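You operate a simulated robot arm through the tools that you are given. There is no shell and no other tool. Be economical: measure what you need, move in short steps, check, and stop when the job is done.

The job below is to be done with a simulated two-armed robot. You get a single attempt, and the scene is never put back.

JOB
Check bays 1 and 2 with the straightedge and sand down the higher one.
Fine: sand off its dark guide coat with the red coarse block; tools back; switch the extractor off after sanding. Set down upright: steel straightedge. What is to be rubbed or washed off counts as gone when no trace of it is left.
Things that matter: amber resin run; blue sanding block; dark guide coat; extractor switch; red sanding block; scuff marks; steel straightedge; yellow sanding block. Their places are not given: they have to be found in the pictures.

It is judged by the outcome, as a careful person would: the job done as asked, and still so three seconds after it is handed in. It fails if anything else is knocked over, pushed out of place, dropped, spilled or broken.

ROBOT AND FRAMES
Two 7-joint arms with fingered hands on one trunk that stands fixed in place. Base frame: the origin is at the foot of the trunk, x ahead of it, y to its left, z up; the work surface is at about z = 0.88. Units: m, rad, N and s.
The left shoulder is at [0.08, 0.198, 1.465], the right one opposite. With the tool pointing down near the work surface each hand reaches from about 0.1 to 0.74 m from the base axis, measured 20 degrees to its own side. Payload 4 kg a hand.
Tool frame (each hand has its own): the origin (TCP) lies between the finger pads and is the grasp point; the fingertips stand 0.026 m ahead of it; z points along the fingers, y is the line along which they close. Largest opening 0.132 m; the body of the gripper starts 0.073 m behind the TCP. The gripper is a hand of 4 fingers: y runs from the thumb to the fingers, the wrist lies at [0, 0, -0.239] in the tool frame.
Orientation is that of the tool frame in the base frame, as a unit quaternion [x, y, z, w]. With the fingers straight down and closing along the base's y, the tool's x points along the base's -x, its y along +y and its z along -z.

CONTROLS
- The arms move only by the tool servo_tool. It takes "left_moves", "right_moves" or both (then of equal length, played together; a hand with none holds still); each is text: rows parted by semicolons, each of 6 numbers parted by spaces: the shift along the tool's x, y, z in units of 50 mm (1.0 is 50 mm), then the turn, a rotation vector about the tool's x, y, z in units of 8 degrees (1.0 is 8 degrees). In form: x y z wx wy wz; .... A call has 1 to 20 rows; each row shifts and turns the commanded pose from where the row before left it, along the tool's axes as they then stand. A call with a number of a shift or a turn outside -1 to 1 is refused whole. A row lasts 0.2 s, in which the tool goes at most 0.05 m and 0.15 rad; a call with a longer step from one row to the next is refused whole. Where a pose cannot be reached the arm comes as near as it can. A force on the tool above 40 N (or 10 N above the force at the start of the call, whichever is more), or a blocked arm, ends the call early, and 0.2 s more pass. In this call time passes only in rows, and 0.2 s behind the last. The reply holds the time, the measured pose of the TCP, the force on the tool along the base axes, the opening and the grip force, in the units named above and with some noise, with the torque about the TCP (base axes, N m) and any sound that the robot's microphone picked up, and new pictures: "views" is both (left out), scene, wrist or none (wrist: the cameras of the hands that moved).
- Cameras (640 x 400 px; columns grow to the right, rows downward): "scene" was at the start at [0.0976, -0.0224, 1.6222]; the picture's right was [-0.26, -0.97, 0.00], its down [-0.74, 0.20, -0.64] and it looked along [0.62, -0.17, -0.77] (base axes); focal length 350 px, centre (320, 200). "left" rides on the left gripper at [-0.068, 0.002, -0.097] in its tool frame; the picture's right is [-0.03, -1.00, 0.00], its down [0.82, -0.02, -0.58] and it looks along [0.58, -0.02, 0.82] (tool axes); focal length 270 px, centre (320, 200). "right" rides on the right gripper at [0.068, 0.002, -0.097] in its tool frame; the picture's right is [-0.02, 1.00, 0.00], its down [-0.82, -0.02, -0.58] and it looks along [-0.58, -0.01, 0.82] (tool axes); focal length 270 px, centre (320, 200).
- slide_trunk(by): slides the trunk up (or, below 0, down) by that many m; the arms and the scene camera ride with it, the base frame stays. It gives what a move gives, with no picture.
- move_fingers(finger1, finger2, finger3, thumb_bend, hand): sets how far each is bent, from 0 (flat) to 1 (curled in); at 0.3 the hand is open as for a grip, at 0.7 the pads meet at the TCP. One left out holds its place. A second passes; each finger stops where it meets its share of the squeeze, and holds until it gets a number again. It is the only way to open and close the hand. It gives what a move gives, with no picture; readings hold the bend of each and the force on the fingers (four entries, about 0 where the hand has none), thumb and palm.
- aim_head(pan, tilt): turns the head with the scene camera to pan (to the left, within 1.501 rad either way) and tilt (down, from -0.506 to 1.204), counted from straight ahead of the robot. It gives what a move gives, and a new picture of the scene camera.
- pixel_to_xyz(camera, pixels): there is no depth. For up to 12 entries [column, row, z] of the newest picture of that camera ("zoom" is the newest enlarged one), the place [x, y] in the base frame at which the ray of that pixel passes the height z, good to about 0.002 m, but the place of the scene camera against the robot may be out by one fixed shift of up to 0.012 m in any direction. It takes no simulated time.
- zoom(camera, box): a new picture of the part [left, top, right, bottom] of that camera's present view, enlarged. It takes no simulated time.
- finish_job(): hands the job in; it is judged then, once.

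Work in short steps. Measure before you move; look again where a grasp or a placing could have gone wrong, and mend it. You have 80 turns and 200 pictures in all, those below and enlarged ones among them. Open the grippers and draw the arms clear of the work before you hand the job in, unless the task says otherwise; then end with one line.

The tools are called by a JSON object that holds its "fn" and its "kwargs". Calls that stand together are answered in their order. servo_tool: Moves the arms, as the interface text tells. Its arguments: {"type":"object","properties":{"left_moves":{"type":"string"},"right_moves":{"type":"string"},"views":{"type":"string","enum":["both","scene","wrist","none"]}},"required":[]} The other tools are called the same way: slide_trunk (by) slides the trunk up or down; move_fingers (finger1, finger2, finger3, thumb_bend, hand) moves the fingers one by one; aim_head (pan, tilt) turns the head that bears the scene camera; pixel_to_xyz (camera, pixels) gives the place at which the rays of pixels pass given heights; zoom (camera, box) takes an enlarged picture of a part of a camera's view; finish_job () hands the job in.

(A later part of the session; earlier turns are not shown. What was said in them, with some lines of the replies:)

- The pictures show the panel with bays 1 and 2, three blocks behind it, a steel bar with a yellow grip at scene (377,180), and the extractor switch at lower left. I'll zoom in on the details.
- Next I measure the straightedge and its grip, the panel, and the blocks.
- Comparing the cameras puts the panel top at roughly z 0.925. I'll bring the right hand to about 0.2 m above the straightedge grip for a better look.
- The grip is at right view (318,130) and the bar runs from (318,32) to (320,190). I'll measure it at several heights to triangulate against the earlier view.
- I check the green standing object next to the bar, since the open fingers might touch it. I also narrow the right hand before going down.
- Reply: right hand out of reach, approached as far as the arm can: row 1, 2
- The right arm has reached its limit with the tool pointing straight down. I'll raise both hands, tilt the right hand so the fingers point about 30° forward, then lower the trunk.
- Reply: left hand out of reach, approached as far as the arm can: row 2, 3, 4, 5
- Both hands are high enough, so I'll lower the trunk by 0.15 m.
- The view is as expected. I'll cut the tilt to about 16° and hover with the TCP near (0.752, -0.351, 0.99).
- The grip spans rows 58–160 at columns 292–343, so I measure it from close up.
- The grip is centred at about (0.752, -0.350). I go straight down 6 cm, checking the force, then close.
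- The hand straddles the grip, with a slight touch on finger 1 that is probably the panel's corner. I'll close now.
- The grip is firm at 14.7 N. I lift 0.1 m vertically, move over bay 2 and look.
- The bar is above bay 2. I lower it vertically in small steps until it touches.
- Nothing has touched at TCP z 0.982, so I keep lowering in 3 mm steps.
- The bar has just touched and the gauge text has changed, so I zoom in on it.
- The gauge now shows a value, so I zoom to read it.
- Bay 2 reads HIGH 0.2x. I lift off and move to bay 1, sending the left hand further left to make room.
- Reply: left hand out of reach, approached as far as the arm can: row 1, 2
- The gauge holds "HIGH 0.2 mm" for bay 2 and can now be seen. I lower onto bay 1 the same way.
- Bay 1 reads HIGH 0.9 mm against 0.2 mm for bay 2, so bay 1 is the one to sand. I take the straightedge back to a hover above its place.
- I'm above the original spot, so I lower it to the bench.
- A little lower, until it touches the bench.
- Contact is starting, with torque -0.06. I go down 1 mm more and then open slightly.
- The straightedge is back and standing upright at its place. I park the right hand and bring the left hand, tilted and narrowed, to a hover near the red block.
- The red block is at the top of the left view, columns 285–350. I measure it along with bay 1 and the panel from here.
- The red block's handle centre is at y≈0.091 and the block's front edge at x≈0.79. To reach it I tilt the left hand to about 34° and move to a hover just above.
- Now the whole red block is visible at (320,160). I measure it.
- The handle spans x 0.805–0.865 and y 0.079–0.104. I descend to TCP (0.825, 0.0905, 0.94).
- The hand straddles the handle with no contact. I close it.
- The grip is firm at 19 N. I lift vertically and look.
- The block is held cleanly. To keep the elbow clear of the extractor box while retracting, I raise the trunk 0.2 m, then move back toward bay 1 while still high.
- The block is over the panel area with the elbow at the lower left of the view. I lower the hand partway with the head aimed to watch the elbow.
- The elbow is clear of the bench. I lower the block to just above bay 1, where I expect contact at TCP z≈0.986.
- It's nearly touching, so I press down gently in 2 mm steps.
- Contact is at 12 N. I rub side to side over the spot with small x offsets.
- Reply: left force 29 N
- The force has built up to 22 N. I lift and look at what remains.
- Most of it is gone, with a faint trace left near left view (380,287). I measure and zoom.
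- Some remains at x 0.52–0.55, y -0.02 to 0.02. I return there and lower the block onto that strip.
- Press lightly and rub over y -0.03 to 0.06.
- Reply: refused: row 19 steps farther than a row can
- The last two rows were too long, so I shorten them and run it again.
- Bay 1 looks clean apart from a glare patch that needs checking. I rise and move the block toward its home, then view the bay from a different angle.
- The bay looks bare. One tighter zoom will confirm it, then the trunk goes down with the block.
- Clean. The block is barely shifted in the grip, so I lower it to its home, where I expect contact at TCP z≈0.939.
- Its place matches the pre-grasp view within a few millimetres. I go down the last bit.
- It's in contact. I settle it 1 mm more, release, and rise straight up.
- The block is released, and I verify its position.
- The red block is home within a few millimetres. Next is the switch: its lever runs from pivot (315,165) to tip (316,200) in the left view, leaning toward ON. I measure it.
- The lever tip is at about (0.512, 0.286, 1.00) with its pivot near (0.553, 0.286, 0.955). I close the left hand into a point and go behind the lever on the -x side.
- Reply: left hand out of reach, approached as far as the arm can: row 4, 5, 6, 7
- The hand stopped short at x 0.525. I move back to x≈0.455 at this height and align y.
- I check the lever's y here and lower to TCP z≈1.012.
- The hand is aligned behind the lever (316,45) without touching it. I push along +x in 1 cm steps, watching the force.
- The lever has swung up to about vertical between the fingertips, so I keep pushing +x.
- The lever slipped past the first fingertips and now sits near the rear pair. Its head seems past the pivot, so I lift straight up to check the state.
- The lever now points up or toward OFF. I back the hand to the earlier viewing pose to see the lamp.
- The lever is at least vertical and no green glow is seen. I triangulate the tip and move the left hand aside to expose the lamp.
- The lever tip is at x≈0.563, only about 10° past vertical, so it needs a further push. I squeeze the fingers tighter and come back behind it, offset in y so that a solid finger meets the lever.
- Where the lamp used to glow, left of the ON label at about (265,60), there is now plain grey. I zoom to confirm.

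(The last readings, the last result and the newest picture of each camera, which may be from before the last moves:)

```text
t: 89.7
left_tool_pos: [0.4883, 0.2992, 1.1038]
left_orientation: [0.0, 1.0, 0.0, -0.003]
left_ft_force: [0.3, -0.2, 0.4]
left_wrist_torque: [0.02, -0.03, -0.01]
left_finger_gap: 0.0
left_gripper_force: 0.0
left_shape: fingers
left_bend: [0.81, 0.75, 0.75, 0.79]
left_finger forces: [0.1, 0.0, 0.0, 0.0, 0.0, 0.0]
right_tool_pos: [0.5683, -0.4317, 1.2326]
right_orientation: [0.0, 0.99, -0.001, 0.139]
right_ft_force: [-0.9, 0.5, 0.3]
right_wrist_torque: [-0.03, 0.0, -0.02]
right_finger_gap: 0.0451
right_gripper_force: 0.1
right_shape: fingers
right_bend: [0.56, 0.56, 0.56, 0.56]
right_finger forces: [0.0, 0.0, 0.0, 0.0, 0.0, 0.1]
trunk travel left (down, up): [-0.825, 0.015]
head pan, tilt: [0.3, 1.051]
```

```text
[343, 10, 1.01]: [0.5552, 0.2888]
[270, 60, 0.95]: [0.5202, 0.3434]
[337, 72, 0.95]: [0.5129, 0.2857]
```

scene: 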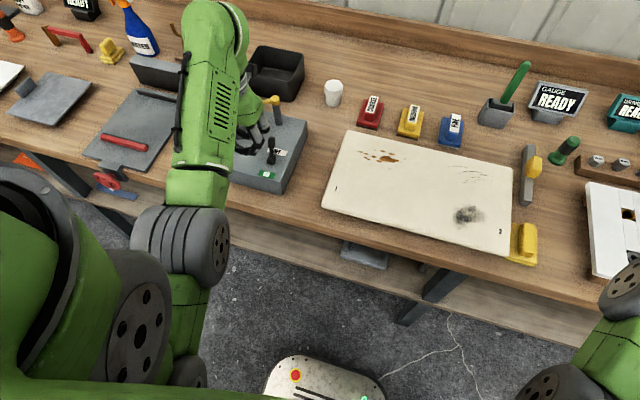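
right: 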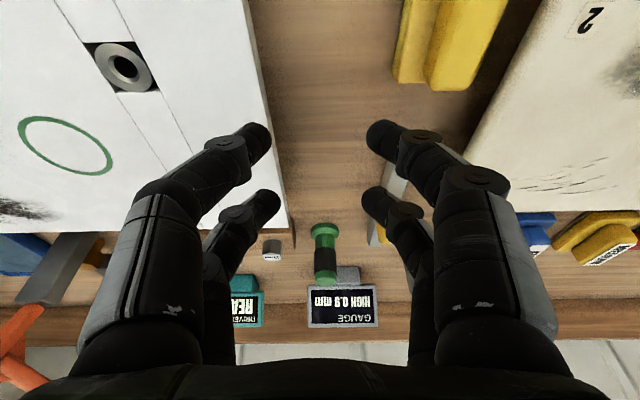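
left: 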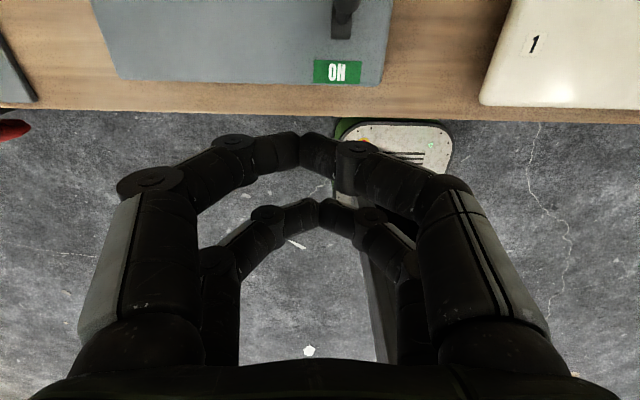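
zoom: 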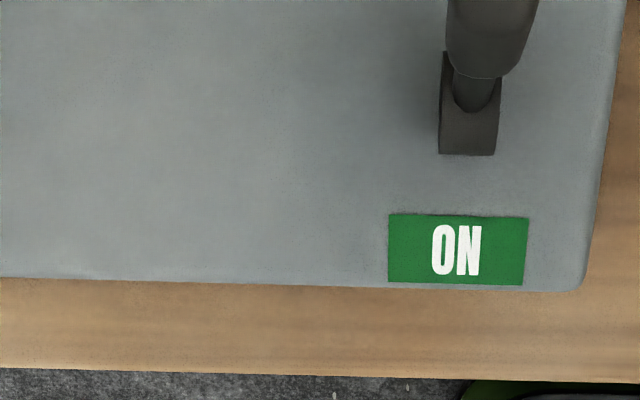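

The lamp is out, but I'd like the lever clearly thrown. I lower behind it and push it further toward OFF.

{"fn": "servo_tool", "kwargs": {"left_moves": "0.1 0 0.5 0 0 0;0 0 0.7 0 0 0;0 0 0.7 0 0 0;-0.2 0 0 0 0 0;-0.2 0 0 0 0 0;-0.2 0 0 0 0 0;-0.2 0 0 0 0 0;-0.2 0 0 0 0 0;-0.2 0 0 0 0 0;-0.2 0 0 0 0 0;-0.2 0 0 0 0 0;0 0 0 0 0 0", "views": "both"}}

```text
t: 92.0
left_tool_pos: [0.5439, 0.2988, 1.009]
left_orientation: [-0.003, 1.0, -0.002, -0.005]
left_ft_force: [-43.1, 5.1, 17.8]
left_wrist_torque: [-0.16, -0.42, -0.13]
left_finger_gap: 0.0002
left_gripper_force: 27.1
left_shape: fingers
left_bend: [0.83, 0.75, 0.75, 0.81]
left_finger forces: [0.0, 0.0, 0.0, 0.0, 54.9, 0.0]
right_tool_pos: [0.5562, -0.4319, 1.2382]
right_orientation: [0.001, 0.99, 0.0, 0.144]
right_ft_force: [0.9, 0.0, -0.2]
right_wrist_torque: [0.04, 0.04, 0.0]
right_finger_gap: 0.0451
right_gripper_force: 0.1
right_shape: fingers
right_bend: [0.56, 0.56, 0.56, 0.56]
right_finger forces: [0.1, 0.1, 0.0, 0.0, 0.0, 0.1]
trunk travel left (down, up): [-0.825, 0.015]
head pan, tilt: [0.3, 1.051]
stopped in row 11 (left hand): the force on the tool passed its limit at 45 N (the readings are from after the stop); the commanded pose is now the measured one
```

scene: 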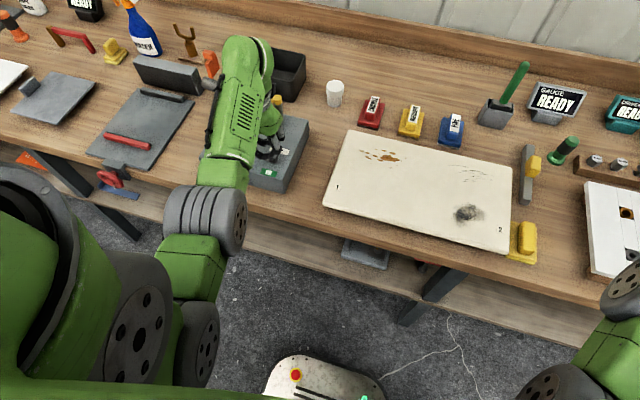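
left: 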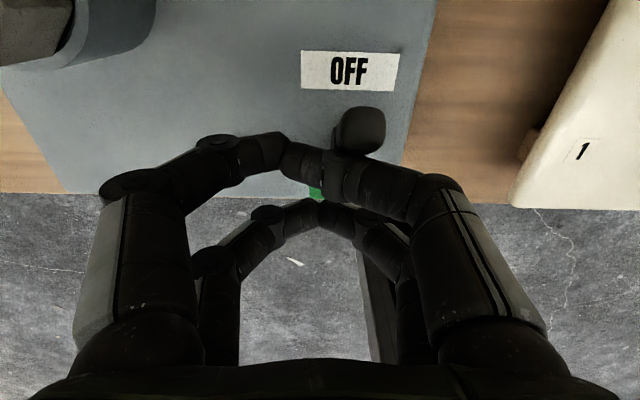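

The lever is firmly at its OFF stop, since the push ended at 45 N. I back off, rise and check that everything is in place.

{"fn": "servo_tool", "kwargs": {"left_moves": "0.2 0 0 0 0 0;0.4 0 0 0 0 0;0.4 0 0 0 0 0;0 0 -0.7 0 0 0;0 0 -0.7 0 0 0;0 0 -0.7 0 0 0;0 0 0 0 0 0", "views": "both"}}

{"fn": "zoom", "kwargs": {"camera": "left", "box": [150, 0, 450, 130]}}

{"fn": "zoom", "kwargs": {"camera": "scene", "box": [200, 80, 320, 200]}}

```text
t: 93.6
left_tool_pos: [0.5024, 0.2973, 1.1088]
left_orientation: [-0.001, 1.0, -0.001, -0.007]
left_ft_force: [-1.0, -0.1, -0.1]
left_wrist_torque: [0.05, -0.02, -0.02]
left_finger_gap: 0.0
left_gripper_force: 0.0
left_shape: fingers
left_bend: [0.82, 0.75, 0.75, 0.81]
left_finger forces: [0.1, 0.1, 0.1, 0.1, 0.0, 0.1]
right_tool_pos: [0.566, -0.4325, 1.2345]
right_orientation: [0.001, 0.99, 0.0, 0.14]
right_ft_force: [-0.3, -0.9, 0.3]
right_wrist_torque: [-0.01, -0.01, 0.0]
right_finger_gap: 0.0455
right_gripper_force: 0.0
right_shape: fingers
right_bend: [0.56, 0.56, 0.56, 0.56]
right_finger forces: [0.0, 0.0, 0.0, 0.0, 0.0, 0.0]
trunk travel left (down, up): [-0.825, 0.015]
head pan, tilt: [0.3, 1.051]
```

scene: 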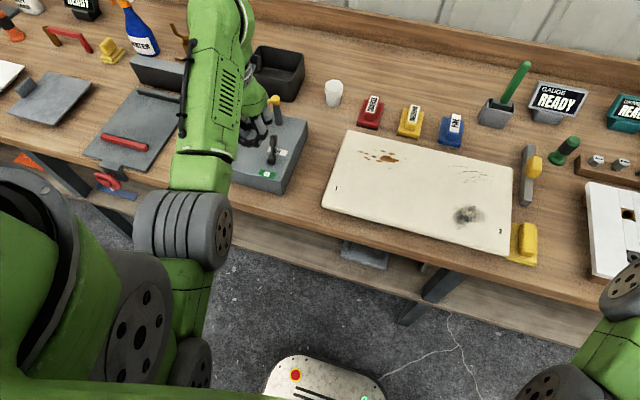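
left: 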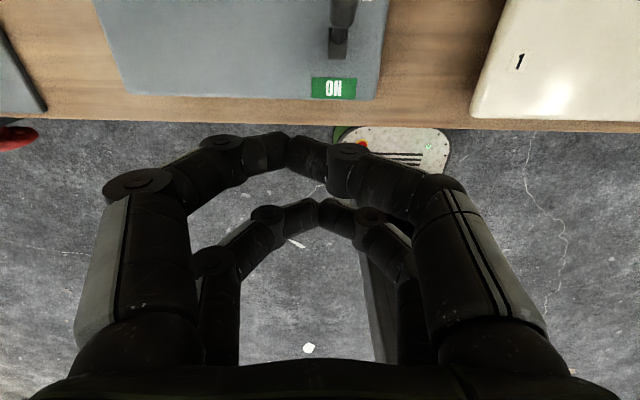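

```text
2.13 times, centred on (300, 65) of left
```

zoom: 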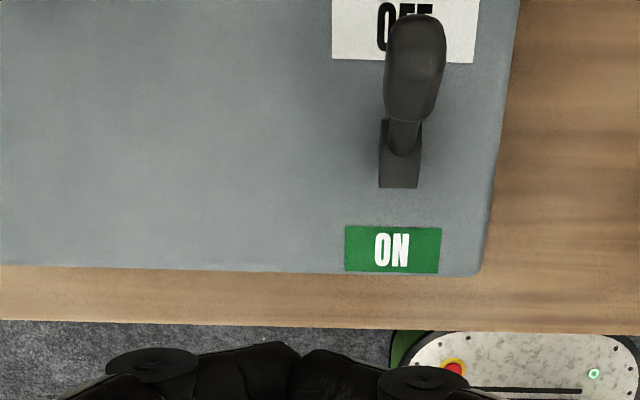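

```text
3.33 times, centred on (260, 140) of scene
```

zoom: 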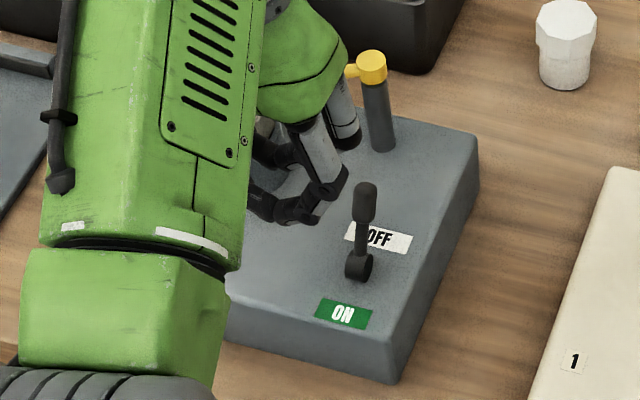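

The lever is at OFF with the lamp out, and the box hasn't moved. I raise the left hand clear, open both hands, and take a final look.

{"fn": "servo_tool", "kwargs": {"left_moves": "0 0 -0.7 0 0 0;-0.4 0 -0.7 0 0 0;-0.5 0 -0.4 0 0 0;-0.5 0.2 -0.3 0 0 0;0 0 0 0 0 0", "views": "none"}}

{"fn": "move_fingers", "kwargs": {"hand": "left", "finger1": 0.3, "finger2": 0.3, "finger3": 0.3, "thumb_bend": 0.3}}

{"fn": "move_fingers", "kwargs": {"hand": "right", "finger1": 0.3, "finger2": 0.3, "finger3": 0.3, "thumb_bend": 0.3}}

{"fn": "aim_head", "kwargs": {"pan": -0.05, "tilt": 0.9}}

{"fn": "zoom", "kwargs": {"camera": "scene", "box": [200, 70, 520, 290]}}

```text
t: 94.8
left_tool_pos: [0.578, 0.3101, 1.2101]
left_orientation: [-0.001, 1.0, -0.001, -0.007]
left_ft_force: [-0.9, -0.3, -0.3]
left_wrist_torque: [-0.03, -0.05, 0.0]
left_finger_gap: 0.0001
left_gripper_force: 0.0
left_shape: fingers
left_bend: [0.82, 0.75, 0.75, 0.81]
left_finger forces: [0.0, 0.0, 0.0, 0.0, 0.0, 0.1]
left hand out of reach, approached as far as the arm can: row 2
right_tool_pos: [0.5673, -0.4326, 1.2324]
right_orientation: [0.001, 0.99, 0.0, 0.139]
right_ft_force: [-0.2, -0.7, -0.4]
right_wrist_torque: [0.02, -0.01, 0.03]
right_finger_gap: 0.0449
right_gripper_force: 0.0
right_shape: fingers
right_bend: [0.56, 0.56, 0.56, 0.56]
right_finger forces: [0.1, 0.0, 0.1, 0.0, 0.1, 0.1]
trunk travel left (down, up): [-0.825, 0.015]
head pan, tilt: [0.3, 1.051]
```

```text
t: 95.8
left_tool_pos: [0.5801, 0.309, 1.2098]
left_orientation: [-0.001, 1.0, -0.001, -0.007]
left_ft_force: [-0.3, -0.3, -0.2]
left_wrist_torque: [0.02, 0.05, 0.0]
left_finger_gap: 0.1323
left_gripper_force: 0.1
left_shape: fingers
left_bend: [0.3, 0.3, 0.3, 0.3]
left_finger forces: [0.0, 0.0, 0.1, 0.0, 0.0, 0.0]
right_tool_pos: [0.5675, -0.4341, 1.2325]
right_orientation: [0.001, 0.99, 0.0, 0.139]
right_ft_force: [-0.6, -0.9, 0.4]
right_wrist_torque: [0.0, 0.0, 0.02]
right_finger_gap: 0.0453
right_gripper_force: 0.0
right_shape: fingers
right_bend: [0.56, 0.56, 0.56, 0.56]
right_finger forces: [0.1, 0.0, 0.0, 0.0, 0.1, 0.0]
trunk travel left (down, up): [-0.825, 0.015]
head pan, tilt: [0.3, 1.051]
```

```text
t: 96.8
left_tool_pos: [0.578, 0.3102, 1.2099]
left_orientation: [-0.001, 1.0, 0.0, -0.007]
left_ft_force: [-0.8, 0.6, 0.5]
left_wrist_torque: [0.01, -0.02, 0.0]
left_finger_gap: 0.1324
left_gripper_force: 0.0
left_shape: fingers
left_bend: [0.3, 0.3, 0.3, 0.3]
left_finger forces: [0.1, 0.1, 0.0, 0.0, 0.1, 0.1]
right_tool_pos: [0.5668, -0.4324, 1.2329]
right_orientation: [0.0, 0.99, 0.0, 0.14]
right_ft_force: [-0.1, 0.4, 0.7]
right_wrist_torque: [-0.02, 0.03, -0.01]
right_finger_gap: 0.1324
right_gripper_force: 0.1
right_shape: fingers
right_bend: [0.3, 0.3, 0.3, 0.3]
right_finger forces: [0.1, 0.0, 0.0, 0.1, 0.0, 0.0]
trunk travel left (down, up): [-0.825, 0.015]
head pan, tilt: [0.3, 1.051]
```

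```text
t: 97.6
left_tool_pos: [0.5776, 0.3092, 1.2107]
left_orientation: [-0.001, 1.0, -0.001, -0.006]
left_ft_force: [-0.3, 0.0, 0.4]
left_wrist_torque: [0.0, 0.0, 0.03]
left_finger_gap: 0.1322
left_gripper_force: 0.1
left_shape: fingers
left_bend: [0.3, 0.3, 0.3, 0.3]
left_finger forces: [0.1, 0.1, 0.0, 0.0, 0.1, 0.0]
right_tool_pos: [0.5663, -0.4325, 1.2325]
right_orientation: [0.001, 0.99, 0.0, 0.139]
right_ft_force: [0.2, 0.1, 0.5]
right_wrist_torque: [-0.03, 0.03, -0.03]
right_finger_gap: 0.1325
right_gripper_force: 0.1
right_shape: fingers
right_bend: [0.3, 0.3, 0.3, 0.3]
right_finger forces: [0.0, 0.1, 0.0, 0.1, 0.0, 0.0]
trunk travel left (down, up): [-0.825, 0.015]
head pan, tilt: [-0.051, 0.901]
```

scene: 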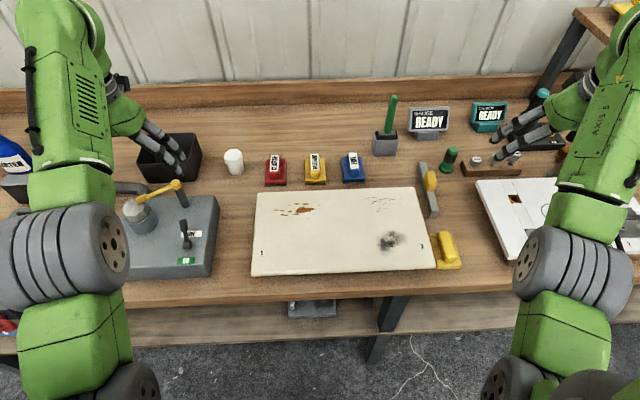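

```text
1.82 times, centred on (360, 180) of scene
```

zoom: 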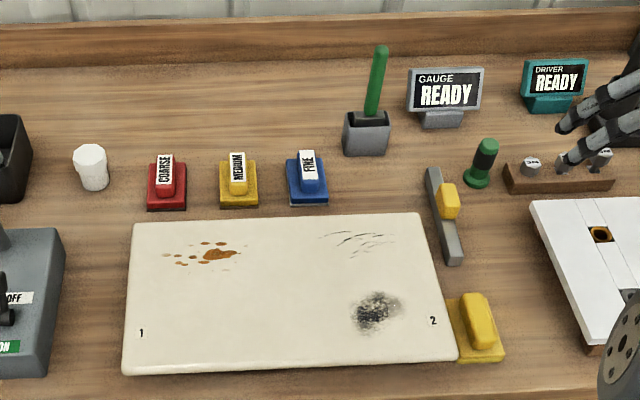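

Everything is in place. One last tight zoom on bay 1 checks for traces.

{"fn": "zoom", "kwargs": {"camera": "scene", "box": [250, 215, 350, 277]}}

```text
6.40 times, centred on (300, 246) of scene
```

zoom: 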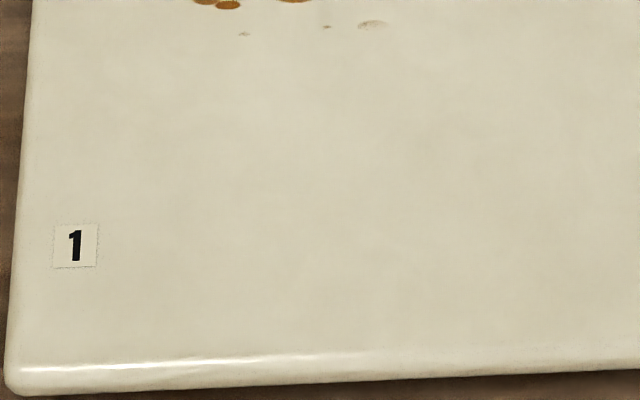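

No trace of the guide coat is left on bay 1, the tools are back, the extractor is off, and the hands are open and clear. I hand the job in.

{"fn": "finish_job", "kwargs": {}}

```text
The job is handed in.
```

Bay 1 was the higher one (0.9 mm against 0.2 mm on bay 2), so I sanded its guide coat off completely with the red coarse block. I put the block and the upright straightedge back and switched the extractor off.
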